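You operate a simulated robot arm through the tools that you are given. There is no shell and no other tool. Be economical: measure what you need, move in short steps, check, and stop when the job is done.

Carry out the task below with a simulated robot arm. There is one attempt and no reset: what you move stays moved.

TASK
Slide the red-knob tin along the dining table top until it stands next to the small steel jug.
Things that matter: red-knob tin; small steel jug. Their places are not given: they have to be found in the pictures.

It is judged by the outcome, as a careful person would: the job done as asked, and still so three seconds after it is handed in. It fails if anything else is knocked over, pushed out of place, dropped, spilled or broken.

THE ROBOT
A 7-joint arm with a two-finger parallel gripper, fixed in place. Base frame: the origin is at the foot of the arm, x ahead of it, y to its left, z up; the work surface is at about z = 0. Lengths are in m, angles in degrees, forces in N, time in s.
With the tool pointing down near the work surface it reaches from about 0.24 to 0.62 m from the base axis. Its first joint turns from -66.0 to 66.0 degrees. Payload 2.6 kg.
Tool frame: the origin (TCP) lies between the finger pads and is the grasp point; the fingertips stand 0.03 m ahead of it; z points along the fingers, y is the line along which they close. The gripper opens to 0.094 m. The fingers are 0.028 m wide and 0.01 m thick; the gripper's body (0.05 by 0.096 m) begins 0.055 m behind the TCP.
Orientation is told as [roll, pitch, yaw] about the base's x, y, z axes, in that order, counted from this pose: with the fingers straight down and closing along the base's y, the tool's x points along the base's -x, its y along +y and its z along -z.

THE INTERFACE
- The arm moves only by the tool play_rows. Its argument "rows" is a list of rows, each an object of numbers (a shift or turn left out is 0, a gripper value left out holds the last): "tx", "ty", "tz": the shift along the tool's x, y, z in units of 400 mm (1.0 is 400 mm); "ax", "ay", "az": the turn, a rotation vector about the tool's x, y, z in units of 90 degrees (1.0 is 90 degrees); "gripper": the opening, from 0 (shut) to 1 (fully open). In form: [{"tx": .., "ty": .., "tz": .., "ax": .., "ay": .., "az": .., "gripper": ..}, ...]. A call has 1 to 12 rows; each row is the pose to reach, as a shift and turn from the pose commanded when the call began, along the tool's axes at that moment. A call with a number of a shift or a turn outside -1 to 1 is refused whole. A row lasts 0.2 s, in which the tool goes at most 0.05 m and 8.6 degrees; a call with a longer step from one row to the next is refused whole, and so is a gripper value outside its range. A pose out of reach is approached as far as the arm can. The call stops where the force on the tool passes 40 N (or 10 N more than at its start, if that is more) or the arm is blocked; 0.2 s more then pass. The fingers move at their own pace (about 0.072 m/s each) and stop on an object; they squeeze with about 41 N. The grip force told is the motor's: it shows also when the fingers shut on nothing. Time passes only in rows, and 0.2 s behind the last, so rows that repeat a pose let the fingers close. It gives the time, the measured TCP pose, the force on the tool (base axes), the opening and the grip force at its end, in the units of the frame above (readings bear some noise), and new pictures: "pictures" is both (left out), scene, wrist or none.
- Cameras (640 x 400 px; columns grow to the right, rows downward): "scene" is fixed at [0.0413, 0.4429, 0.5532]; the picture's right is [-0.61, -0.79, 0.00], its down [-0.47, 0.36, -0.80] and it looks along [0.64, -0.49, -0.60] (base axes); focal length 338 px, centre (320, 200). "wrist" rides on the gripper at [-0.037, 0, -0.058] in the tool frame; the picture's right is [0.00, -1.00, 0.00], its down [0.97, 0.00, -0.24] and it looks along [0.24, 0.00, 0.97] (tool axes); focal length 218 px, centre (320, 200).
- probe_pixels(camera, pixels): for up to 12 pixels [column, row] of the newest picture of that camera ("zoom" is the newest enlarged one), the place [x, y, z] in the base frame of the surface seen there, good to about 0.002 m, but the place of the scene camera against the robot may be out by one fixed shift of up to 0.018 m in any direction. No time passes.
- close_up(camera, box): a new picture of the part [left, top, right, bottom] of that camera's present view, enlarged. No time passes.
- hand_in(): hands the job in; it is judged then, once.

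Work in short steps. Measure before you move; look again where a grasp or a placing could have gone wrong, and mend it. You have 60 turns and 120 pictures in all, the two below and enlarged ones among them. Open the gripper and draw the arm clear of the work before you hand the job in, unless the task says otherwise; then end with one line.

The tools are called after "Call:" as name(argument=value, ...) on one line, values as JSON. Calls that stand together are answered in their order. play_rows: Moves the arm, as the interface text tells. Its arguments: {"type":"object","properties":{"rows":{"type":"array","items":{"type":"object","properties":{"tx":{"type":"number"},"ty":{"type":"number"},"tz":{"type":"number"},"ax":{"type":"number"},"ay":{"type":"number"},"az":{"type":"number"},"gripper":{"type":"number"}}}},"pictures":{"type":"string","enum":["both","scene","wrist","none"]}},"required":["rows"]} The other tools are called the same way: probe_pixels (camera, pixels) gives the place of the surface under pixels of a picture; close_up (camera, box) takes an enlarged picture of a part of a camera's view; hand_in () hands the job in.

At the start:

```text
time: 0.0
position: [0.4318, 0.0979, 0.1857]
tcp_rot: [0.0, 0.0, 0.1]
contact_force: [0.2, -0.2, 0.3]
finger_gap: 0.094
grasp_force: 0.1
```

scene: 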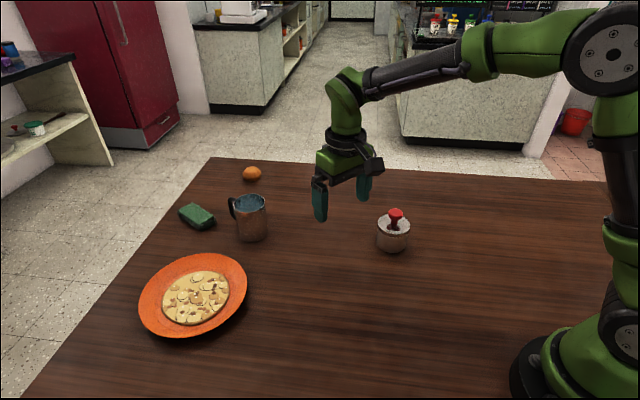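
wrist: 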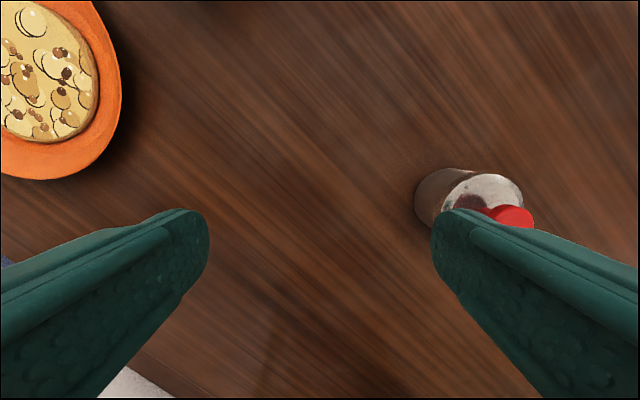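

The red-knob tin is at about (393,235), and a mug-like vessel, possibly the jug, is at (250,218). I'll enlarge this area and probe it.

Call:
close_up(camera="scene", box=[130, 150, 450, 350])

Call:
probe_pixels(camera="scene", pixels=[[396, 213], [393, 240], [380, 235], [408, 235], [393, 251], [250, 200], [252, 225], [237, 225], [266, 225], [253, 241], [232, 207], [197, 215]])

Call:
probe_pixels(camera="wrist", pixels=[[510, 215], [480, 185], [425, 195], [140, 385], [5, 262], [300, 150], [100, 100]])

```text
2.00 times, centred on (290, 250) of scene
```

zoom: 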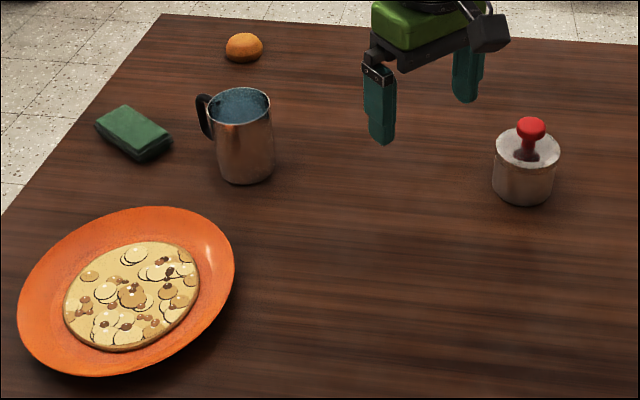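

```text
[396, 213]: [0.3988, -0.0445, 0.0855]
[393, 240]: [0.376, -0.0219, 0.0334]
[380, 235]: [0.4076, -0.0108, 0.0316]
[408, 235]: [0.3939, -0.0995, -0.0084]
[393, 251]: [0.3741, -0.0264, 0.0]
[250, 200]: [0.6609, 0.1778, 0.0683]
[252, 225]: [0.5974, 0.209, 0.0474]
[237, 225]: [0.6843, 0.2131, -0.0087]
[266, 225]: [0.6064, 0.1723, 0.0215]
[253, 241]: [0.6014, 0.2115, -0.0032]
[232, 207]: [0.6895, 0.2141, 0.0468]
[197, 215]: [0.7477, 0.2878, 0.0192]
```

```text
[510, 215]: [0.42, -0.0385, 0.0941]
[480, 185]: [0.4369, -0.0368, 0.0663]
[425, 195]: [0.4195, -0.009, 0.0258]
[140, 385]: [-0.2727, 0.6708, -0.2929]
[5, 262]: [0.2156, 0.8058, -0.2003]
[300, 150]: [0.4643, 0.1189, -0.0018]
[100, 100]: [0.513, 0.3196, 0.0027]
```

The jug is the steel vessel near (0.63, 0.20), with its handle on the far side. I'll move up and towards it to measure it with the wrist camera.

Call:
play_rows(rows=[{"tx": -0.057, "ty": 0.052, "tz": -0.045}, {"tx": -0.113, "ty": 0.103, "tz": -0.09}, {"tx": -0.17, "ty": 0.155, "tz": -0.135}, {"tx": -0.17, "ty": 0.155, "tz": -0.135}], pictures="both")

```text
time: 1.0
position: [0.4999, 0.1605, 0.2386]
tcp_rot: [0.0, -0.1, 0.0]
contact_force: [-0.1, 0.2, 0.0]
finger_gap: 0.0938
grasp_force: 0.0
```

scene: 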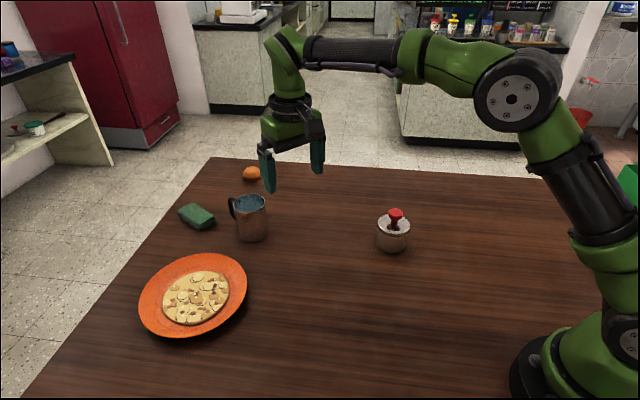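
wrist: 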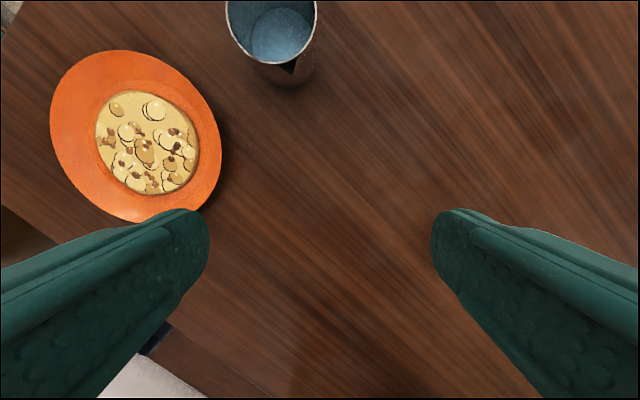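

The jug's mouth is visible at (270,20), with its near rim around (275,64). I'll probe its edges.

Call:
probe_pixels(camera="wrist", pixels=[[228, 8], [315, 8], [265, 62], [288, 64], [280, 75], [270, 78], [300, 75], [310, 55], [220, 140], [195, 200]])

Call:
close_up(camera="wrist", box=[190, 0, 350, 100])

```text
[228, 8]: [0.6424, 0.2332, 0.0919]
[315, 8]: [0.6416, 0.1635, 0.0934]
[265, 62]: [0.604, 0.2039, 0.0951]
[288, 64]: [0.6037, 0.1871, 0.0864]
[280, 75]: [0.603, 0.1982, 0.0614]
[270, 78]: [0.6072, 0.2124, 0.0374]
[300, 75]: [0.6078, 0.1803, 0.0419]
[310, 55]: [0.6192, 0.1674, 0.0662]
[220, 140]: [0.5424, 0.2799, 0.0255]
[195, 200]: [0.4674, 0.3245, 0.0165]
```

```text
4.00 times, centred on (270, 50) of wrist
```

zoom: 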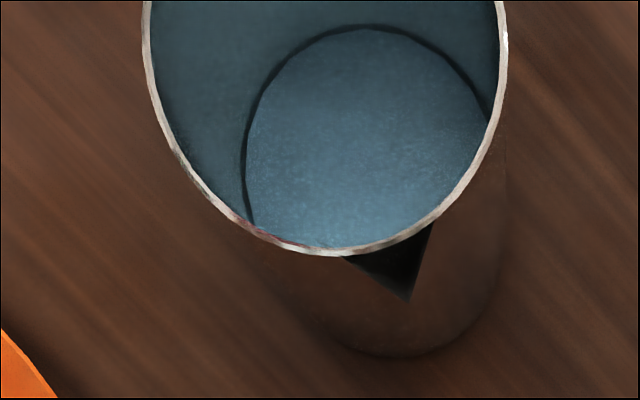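

The jug is centred at (0.640, 0.198) with radius 0.036 and height 0.095. I'll go above the tin with yaw +45°, so the fingers close across the slide direction, and measure the tin from there.

Call:
play_rows(rows=[{"tx": 0.0375, "ty": -0.083, "tz": 0.008, "az": -0.083}, {"tx": 0.075, "ty": -0.167, "tz": 0.016, "az": -0.167}, {"tx": 0.1125, "ty": -0.25, "tz": 0.024, "az": -0.25}, {"tx": 0.15, "ty": -0.333, "tz": 0.032, "az": -0.333}, {"tx": 0.1875, "ty": -0.417, "tz": 0.04, "az": -0.417}, {"tx": 0.225, "ty": -0.5, "tz": 0.05, "az": -0.5}, {"tx": 0.225, "ty": -0.5, "tz": 0.05, "az": -0.5}], pictures="both")

```text
time: 2.6
position: [0.4092, -0.0402, 0.22]
tcp_rot: [0.0, 0.1, 45.0]
contact_force: [-0.3, -0.1, 0.3]
finger_gap: 0.0938
grasp_force: 0.2
```

scene: 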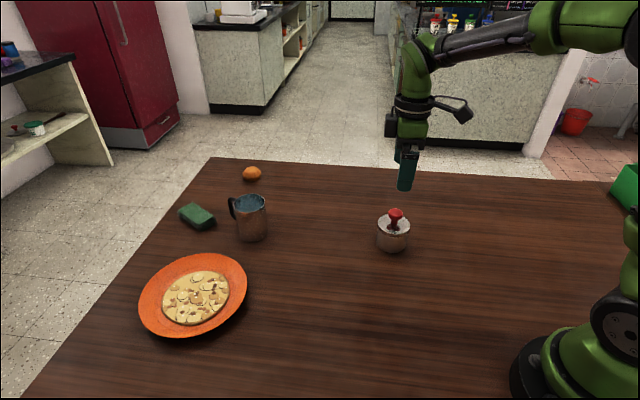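
wrist: 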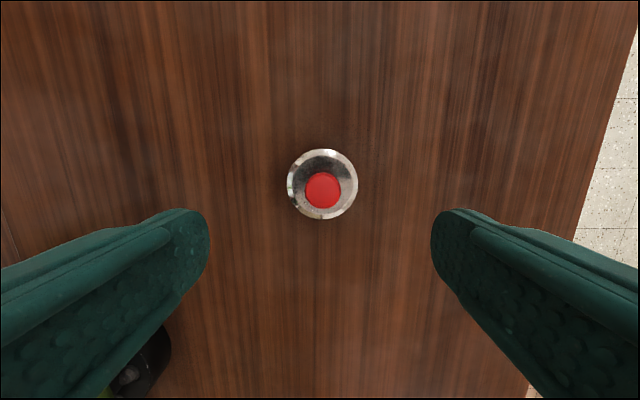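

The tin sits at (322,185), nearly centred between the fingers. I'll probe its rim and knob.

Call:
probe_pixels(camera="wrist", pixels=[[290, 186], [355, 186], [322, 152], [322, 217], [322, 190], [310, 190], [336, 190], [300, 165]])

Call:
close_up(camera="wrist", box=[240, 135, 400, 235])

```text
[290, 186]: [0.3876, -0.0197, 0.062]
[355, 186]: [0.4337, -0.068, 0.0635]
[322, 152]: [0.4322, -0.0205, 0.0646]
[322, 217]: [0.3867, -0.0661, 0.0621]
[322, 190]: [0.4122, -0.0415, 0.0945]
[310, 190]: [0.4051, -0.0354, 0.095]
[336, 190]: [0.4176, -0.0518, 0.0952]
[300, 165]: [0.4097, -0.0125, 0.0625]
```

```text
4.00 times, centred on (320, 185) of wrist
```

zoom: 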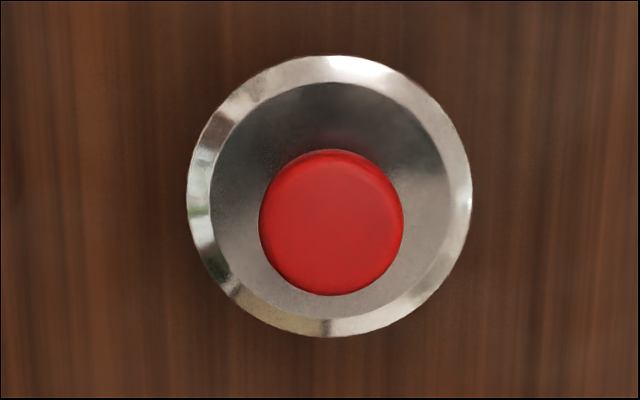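

The tin is centred at (0.410, −0.0435) with radius about 0.034 and rim z of 0.063. I'll descend with open fingers to TCP z 0.065, which keeps the palm clear of the knob and the camera above the jug.

Call:
play_rows(rows=[{"tx": 0.0045, "ty": -0.007, "tz": 0.08, "gripper": 1}, {"tx": 0.0045, "ty": -0.007, "tz": 0.16}, {"tx": 0.0045, "ty": -0.007, "tz": 0.24}, {"tx": 0.0045, "ty": -0.007, "tz": 0.31}, {"tx": 0.0045, "ty": -0.007, "tz": 0.36}, {"tx": 0.0045, "ty": -0.007, "tz": 0.3875}, {"tx": 0.0045, "ty": -0.007, "tz": 0.3875}], pictures="both")

```text
time: 4.2
position: [0.4095, -0.0429, 0.0656]
tcp_rot: [0.0, 0.0, 45.0]
contact_force: [-0.5, -0.5, 0.1]
finger_gap: 0.0941
grasp_force: 0.1
```

scene: 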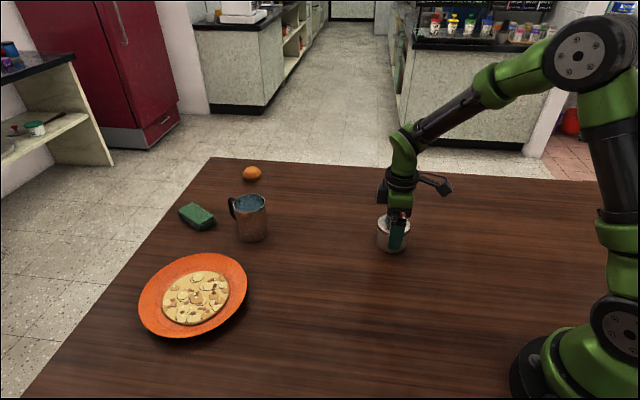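
wrist: 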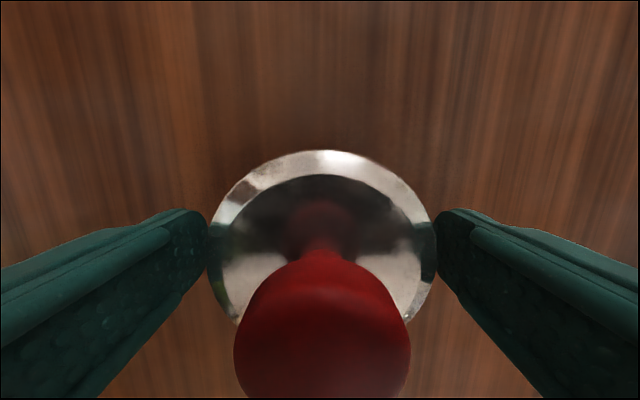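

The tin is centred between the fingers and there is no contact force. I'll close gently on the body.

Call:
play_rows(rows=[{"gripper": 0.6}, {"gripper": 0.6}, {"gripper": 0.6}, {"gripper": 0.6}], pictures="wrist")

```text
time: 5.2
position: [0.4107, -0.0422, 0.065]
tcp_rot: [0.1, 0.0, 45.1]
contact_force: [0.5, -0.4, 0.1]
finger_gap: 0.0727
grasp_force: 40.4
```

wrist: 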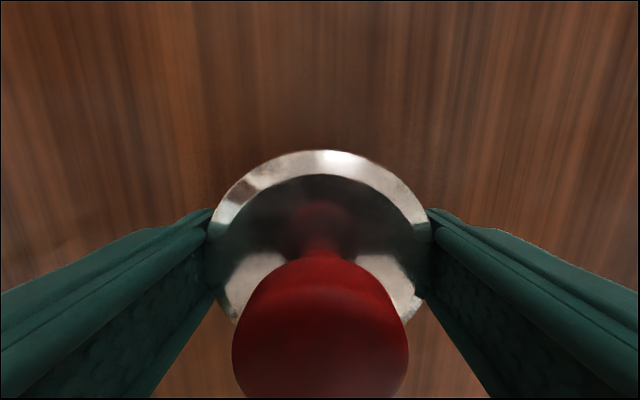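

It's gripped at 0.0727 wide. I'll slide the first 0.15 m towards the jug at a modest pace.

Call:
play_rows(rows=[{"tx": -0.03, "ty": 0.001}, {"tx": -0.08, "ty": 0.002}, {"tx": -0.13, "ty": 0.003}, {"tx": -0.18, "ty": 0.004}, {"tx": -0.23, "ty": 0.005}, {"tx": -0.28, "ty": 0.007}, {"tx": -0.33, "ty": 0.008}, {"tx": -0.375, "ty": 0.009}, {"tx": -0.375, "ty": 0.009}], pictures="both")

```text
time: 7.2
position: [0.5137, 0.0653, 0.0655]
tcp_rot: [0.0, 0.0, 44.9]
contact_force: [-7.2, -4.9, 19.4]
finger_gap: 0.0726
grasp_force: 41.1
```

scene: 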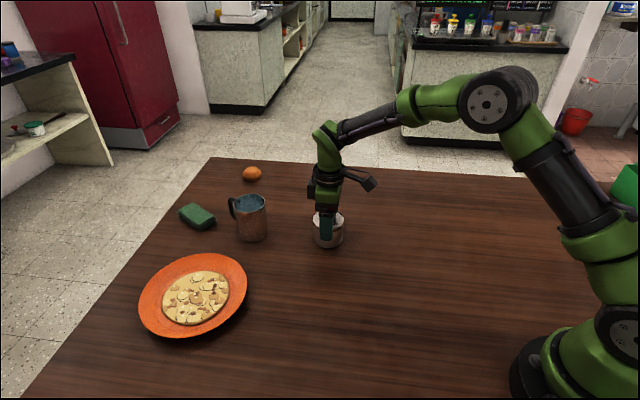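
wrist: 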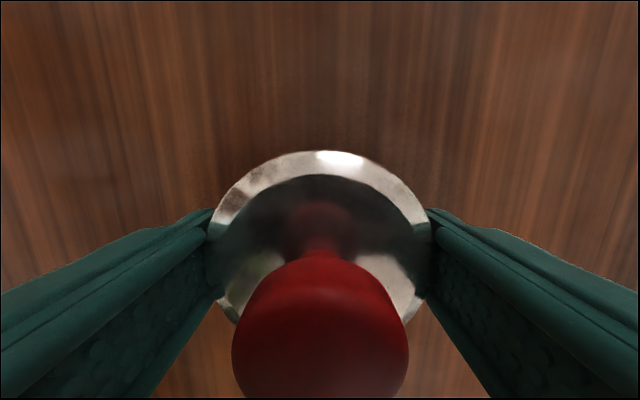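

The tin moves with the gripper, pressing on the table a little at 19 N. I'll ease up by a fraction of a millimetre and slide another 0.06 m.

Call:
play_rows(rows=[{"tz": -0.001}, {"tx": -0.04, "ty": 0.001, "tz": -0.001}, {"tx": -0.08, "ty": 0.002, "tz": -0.001}, {"tx": -0.12, "ty": 0.003, "tz": -0.001}, {"tx": -0.15, "ty": 0.0035, "tz": -0.001}, {"tx": -0.15, "ty": 0.0035, "tz": -0.001}], pictures="both")

```text
time: 8.6
position: [0.5553, 0.1082, 0.0651]
tcp_rot: [0.0, 0.0, 45.0]
contact_force: [-5.4, -2.1, 11.1]
finger_gap: 0.0723
grasp_force: 41.2
```

scene: 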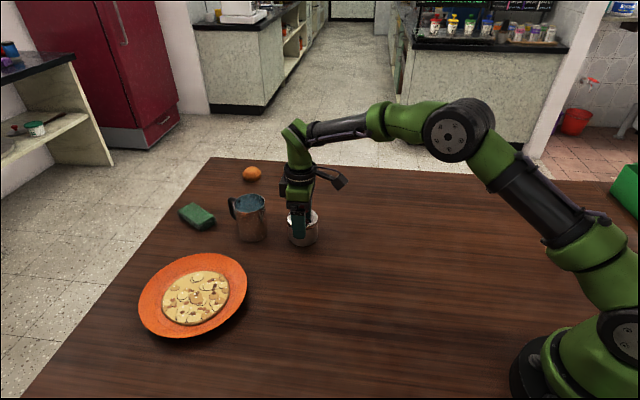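
wrist: 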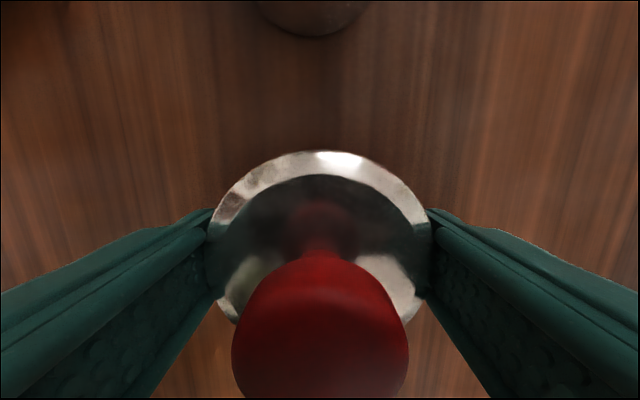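

The jug's foot is now visible at (312,36). I'll probe it to confirm the gap.

Call:
probe_pixels(camera="wrist", pixels=[[312, 30], [312, 10], [312, 42], [280, 10], [345, 10], [323, 152]])

Call:
close_up(camera="scene", box=[200, 150, 360, 250])

```text
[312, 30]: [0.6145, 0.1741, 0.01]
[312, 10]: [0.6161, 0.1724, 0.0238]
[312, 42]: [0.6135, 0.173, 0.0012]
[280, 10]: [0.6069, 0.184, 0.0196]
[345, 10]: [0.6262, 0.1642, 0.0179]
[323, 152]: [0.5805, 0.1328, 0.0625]
```

```text
4.00 times, centred on (280, 200) of scene
```

zoom: 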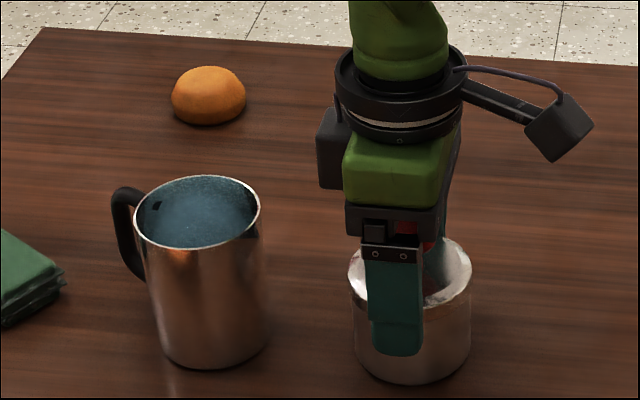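

The gap is about 0.05 m, and the gripper body is clear above the jug rim. I'll slide 0.041 m more, slowly.

Call:
play_rows(rows=[{"tx": -0.03}, {"tx": -0.06, "ty": 0.001}, {"tx": -0.085, "ty": 0.001}, {"tx": -0.1025, "ty": 0.001}, {"tx": -0.1025, "ty": 0.001}], pictures="both")

Call:
close_up(camera="scene", box=[200, 150, 360, 250])

```text
time: 9.8
position: [0.5843, 0.1396, 0.0659]
tcp_rot: [0.0, 0.0, 45.0]
contact_force: [-3.7, -2.3, 5.5]
finger_gap: 0.0725
grasp_force: 41.0
```

scene: 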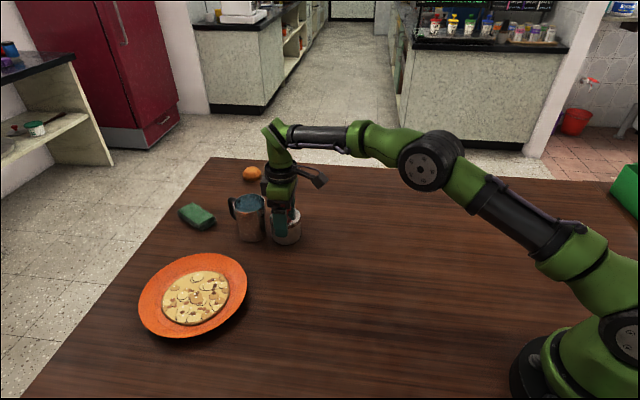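
wrist: 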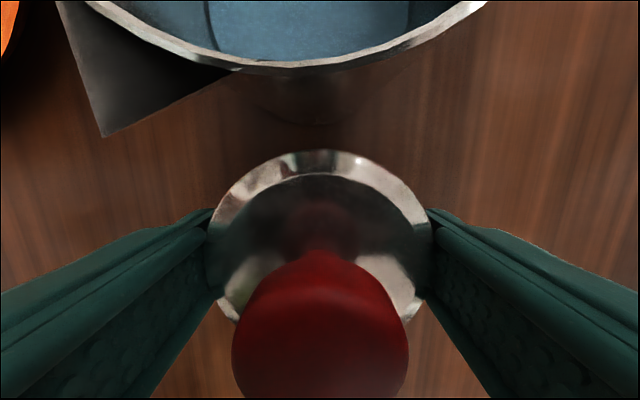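

```text
4.00 times, centred on (280, 200) of scene
```

zoom: 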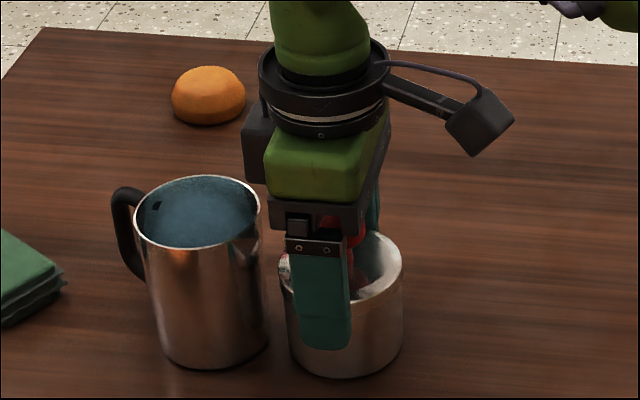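

The gap is now about 1 cm. A spout shows at (105,133), so I'll check it against the left finger's opening travel.

Call:
probe_pixels(camera="wrist", pixels=[[108, 125], [90, 60], [200, 80], [315, 122], [322, 152], [200, 212]])

```text
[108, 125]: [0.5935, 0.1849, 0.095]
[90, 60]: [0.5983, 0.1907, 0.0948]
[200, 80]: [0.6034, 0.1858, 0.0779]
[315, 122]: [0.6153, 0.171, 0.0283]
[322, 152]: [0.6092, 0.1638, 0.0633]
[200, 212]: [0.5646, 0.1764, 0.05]
```

The gap is about 9 mm and the opening fingers clear the spout. I'll release and rise straight up.

Call:
play_rows(rows=[{"gripper": 1}, {"gripper": 1}, {"gripper": 1}, {"tz": -0.03}, {"tz": -0.1}, {"tz": -0.2}, {"tz": -0.3}, {"tz": -0.4}, {"tz": -0.4}], pictures="both")

```text
time: 11.8
position: [0.5706, 0.1376, 0.2207]
tcp_rot: [0.0, 0.0, 45.1]
contact_force: [0.8, 0.0, -0.6]
finger_gap: 0.0939
grasp_force: 0.0
out of reach, approached as far as the arm can: row 8, 9
```

scene: 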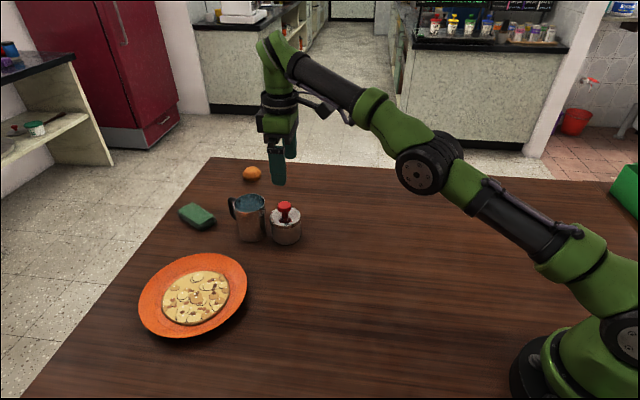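
wrist: 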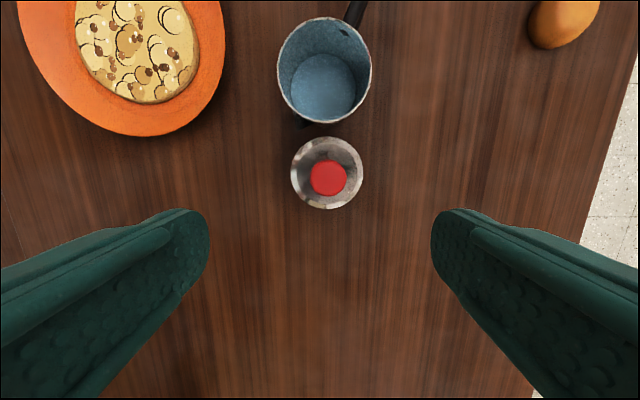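

The tin stands upright right beside the jug and nothing else has moved. I'll draw the arm back clear.

Call:
play_rows(rows=[{"tx": 0.1}, {"tx": 0.2}, {"tx": 0.3}, {"tx": 0.4}, {"tx": 0.4}], pictures="scene")

Call:
close_up(camera="scene", box=[200, 150, 360, 250])

```text
time: 13.0
position: [0.5706, 0.051, 0.2587]
tcp_rot: [-0.1, 0.0, 45.0]
contact_force: [-0.2, -0.1, 0.1]
finger_gap: 0.094
grasp_force: 0.1
out of reach, approached as far as the arm can: row 1, 2, 3, 4, 5
```

scene: 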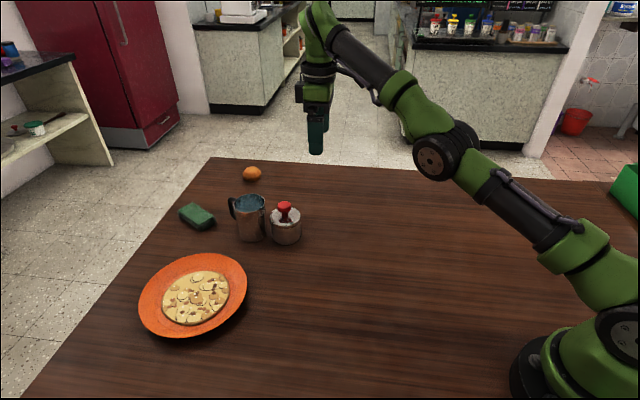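

```text
4.00 times, centred on (280, 200) of scene
```

zoom: 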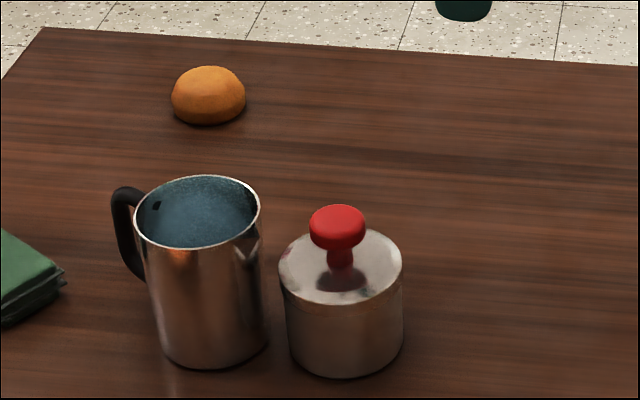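

The tin stands next to the jug, the arm is clear and the gripper is open, so I'll hand in.

Call:
hand_in()

```text
The job is handed in.
```

I slid the red-knob tin along the table, and it now stands upright about 1 cm from the small steel jug; nothing else was moved.
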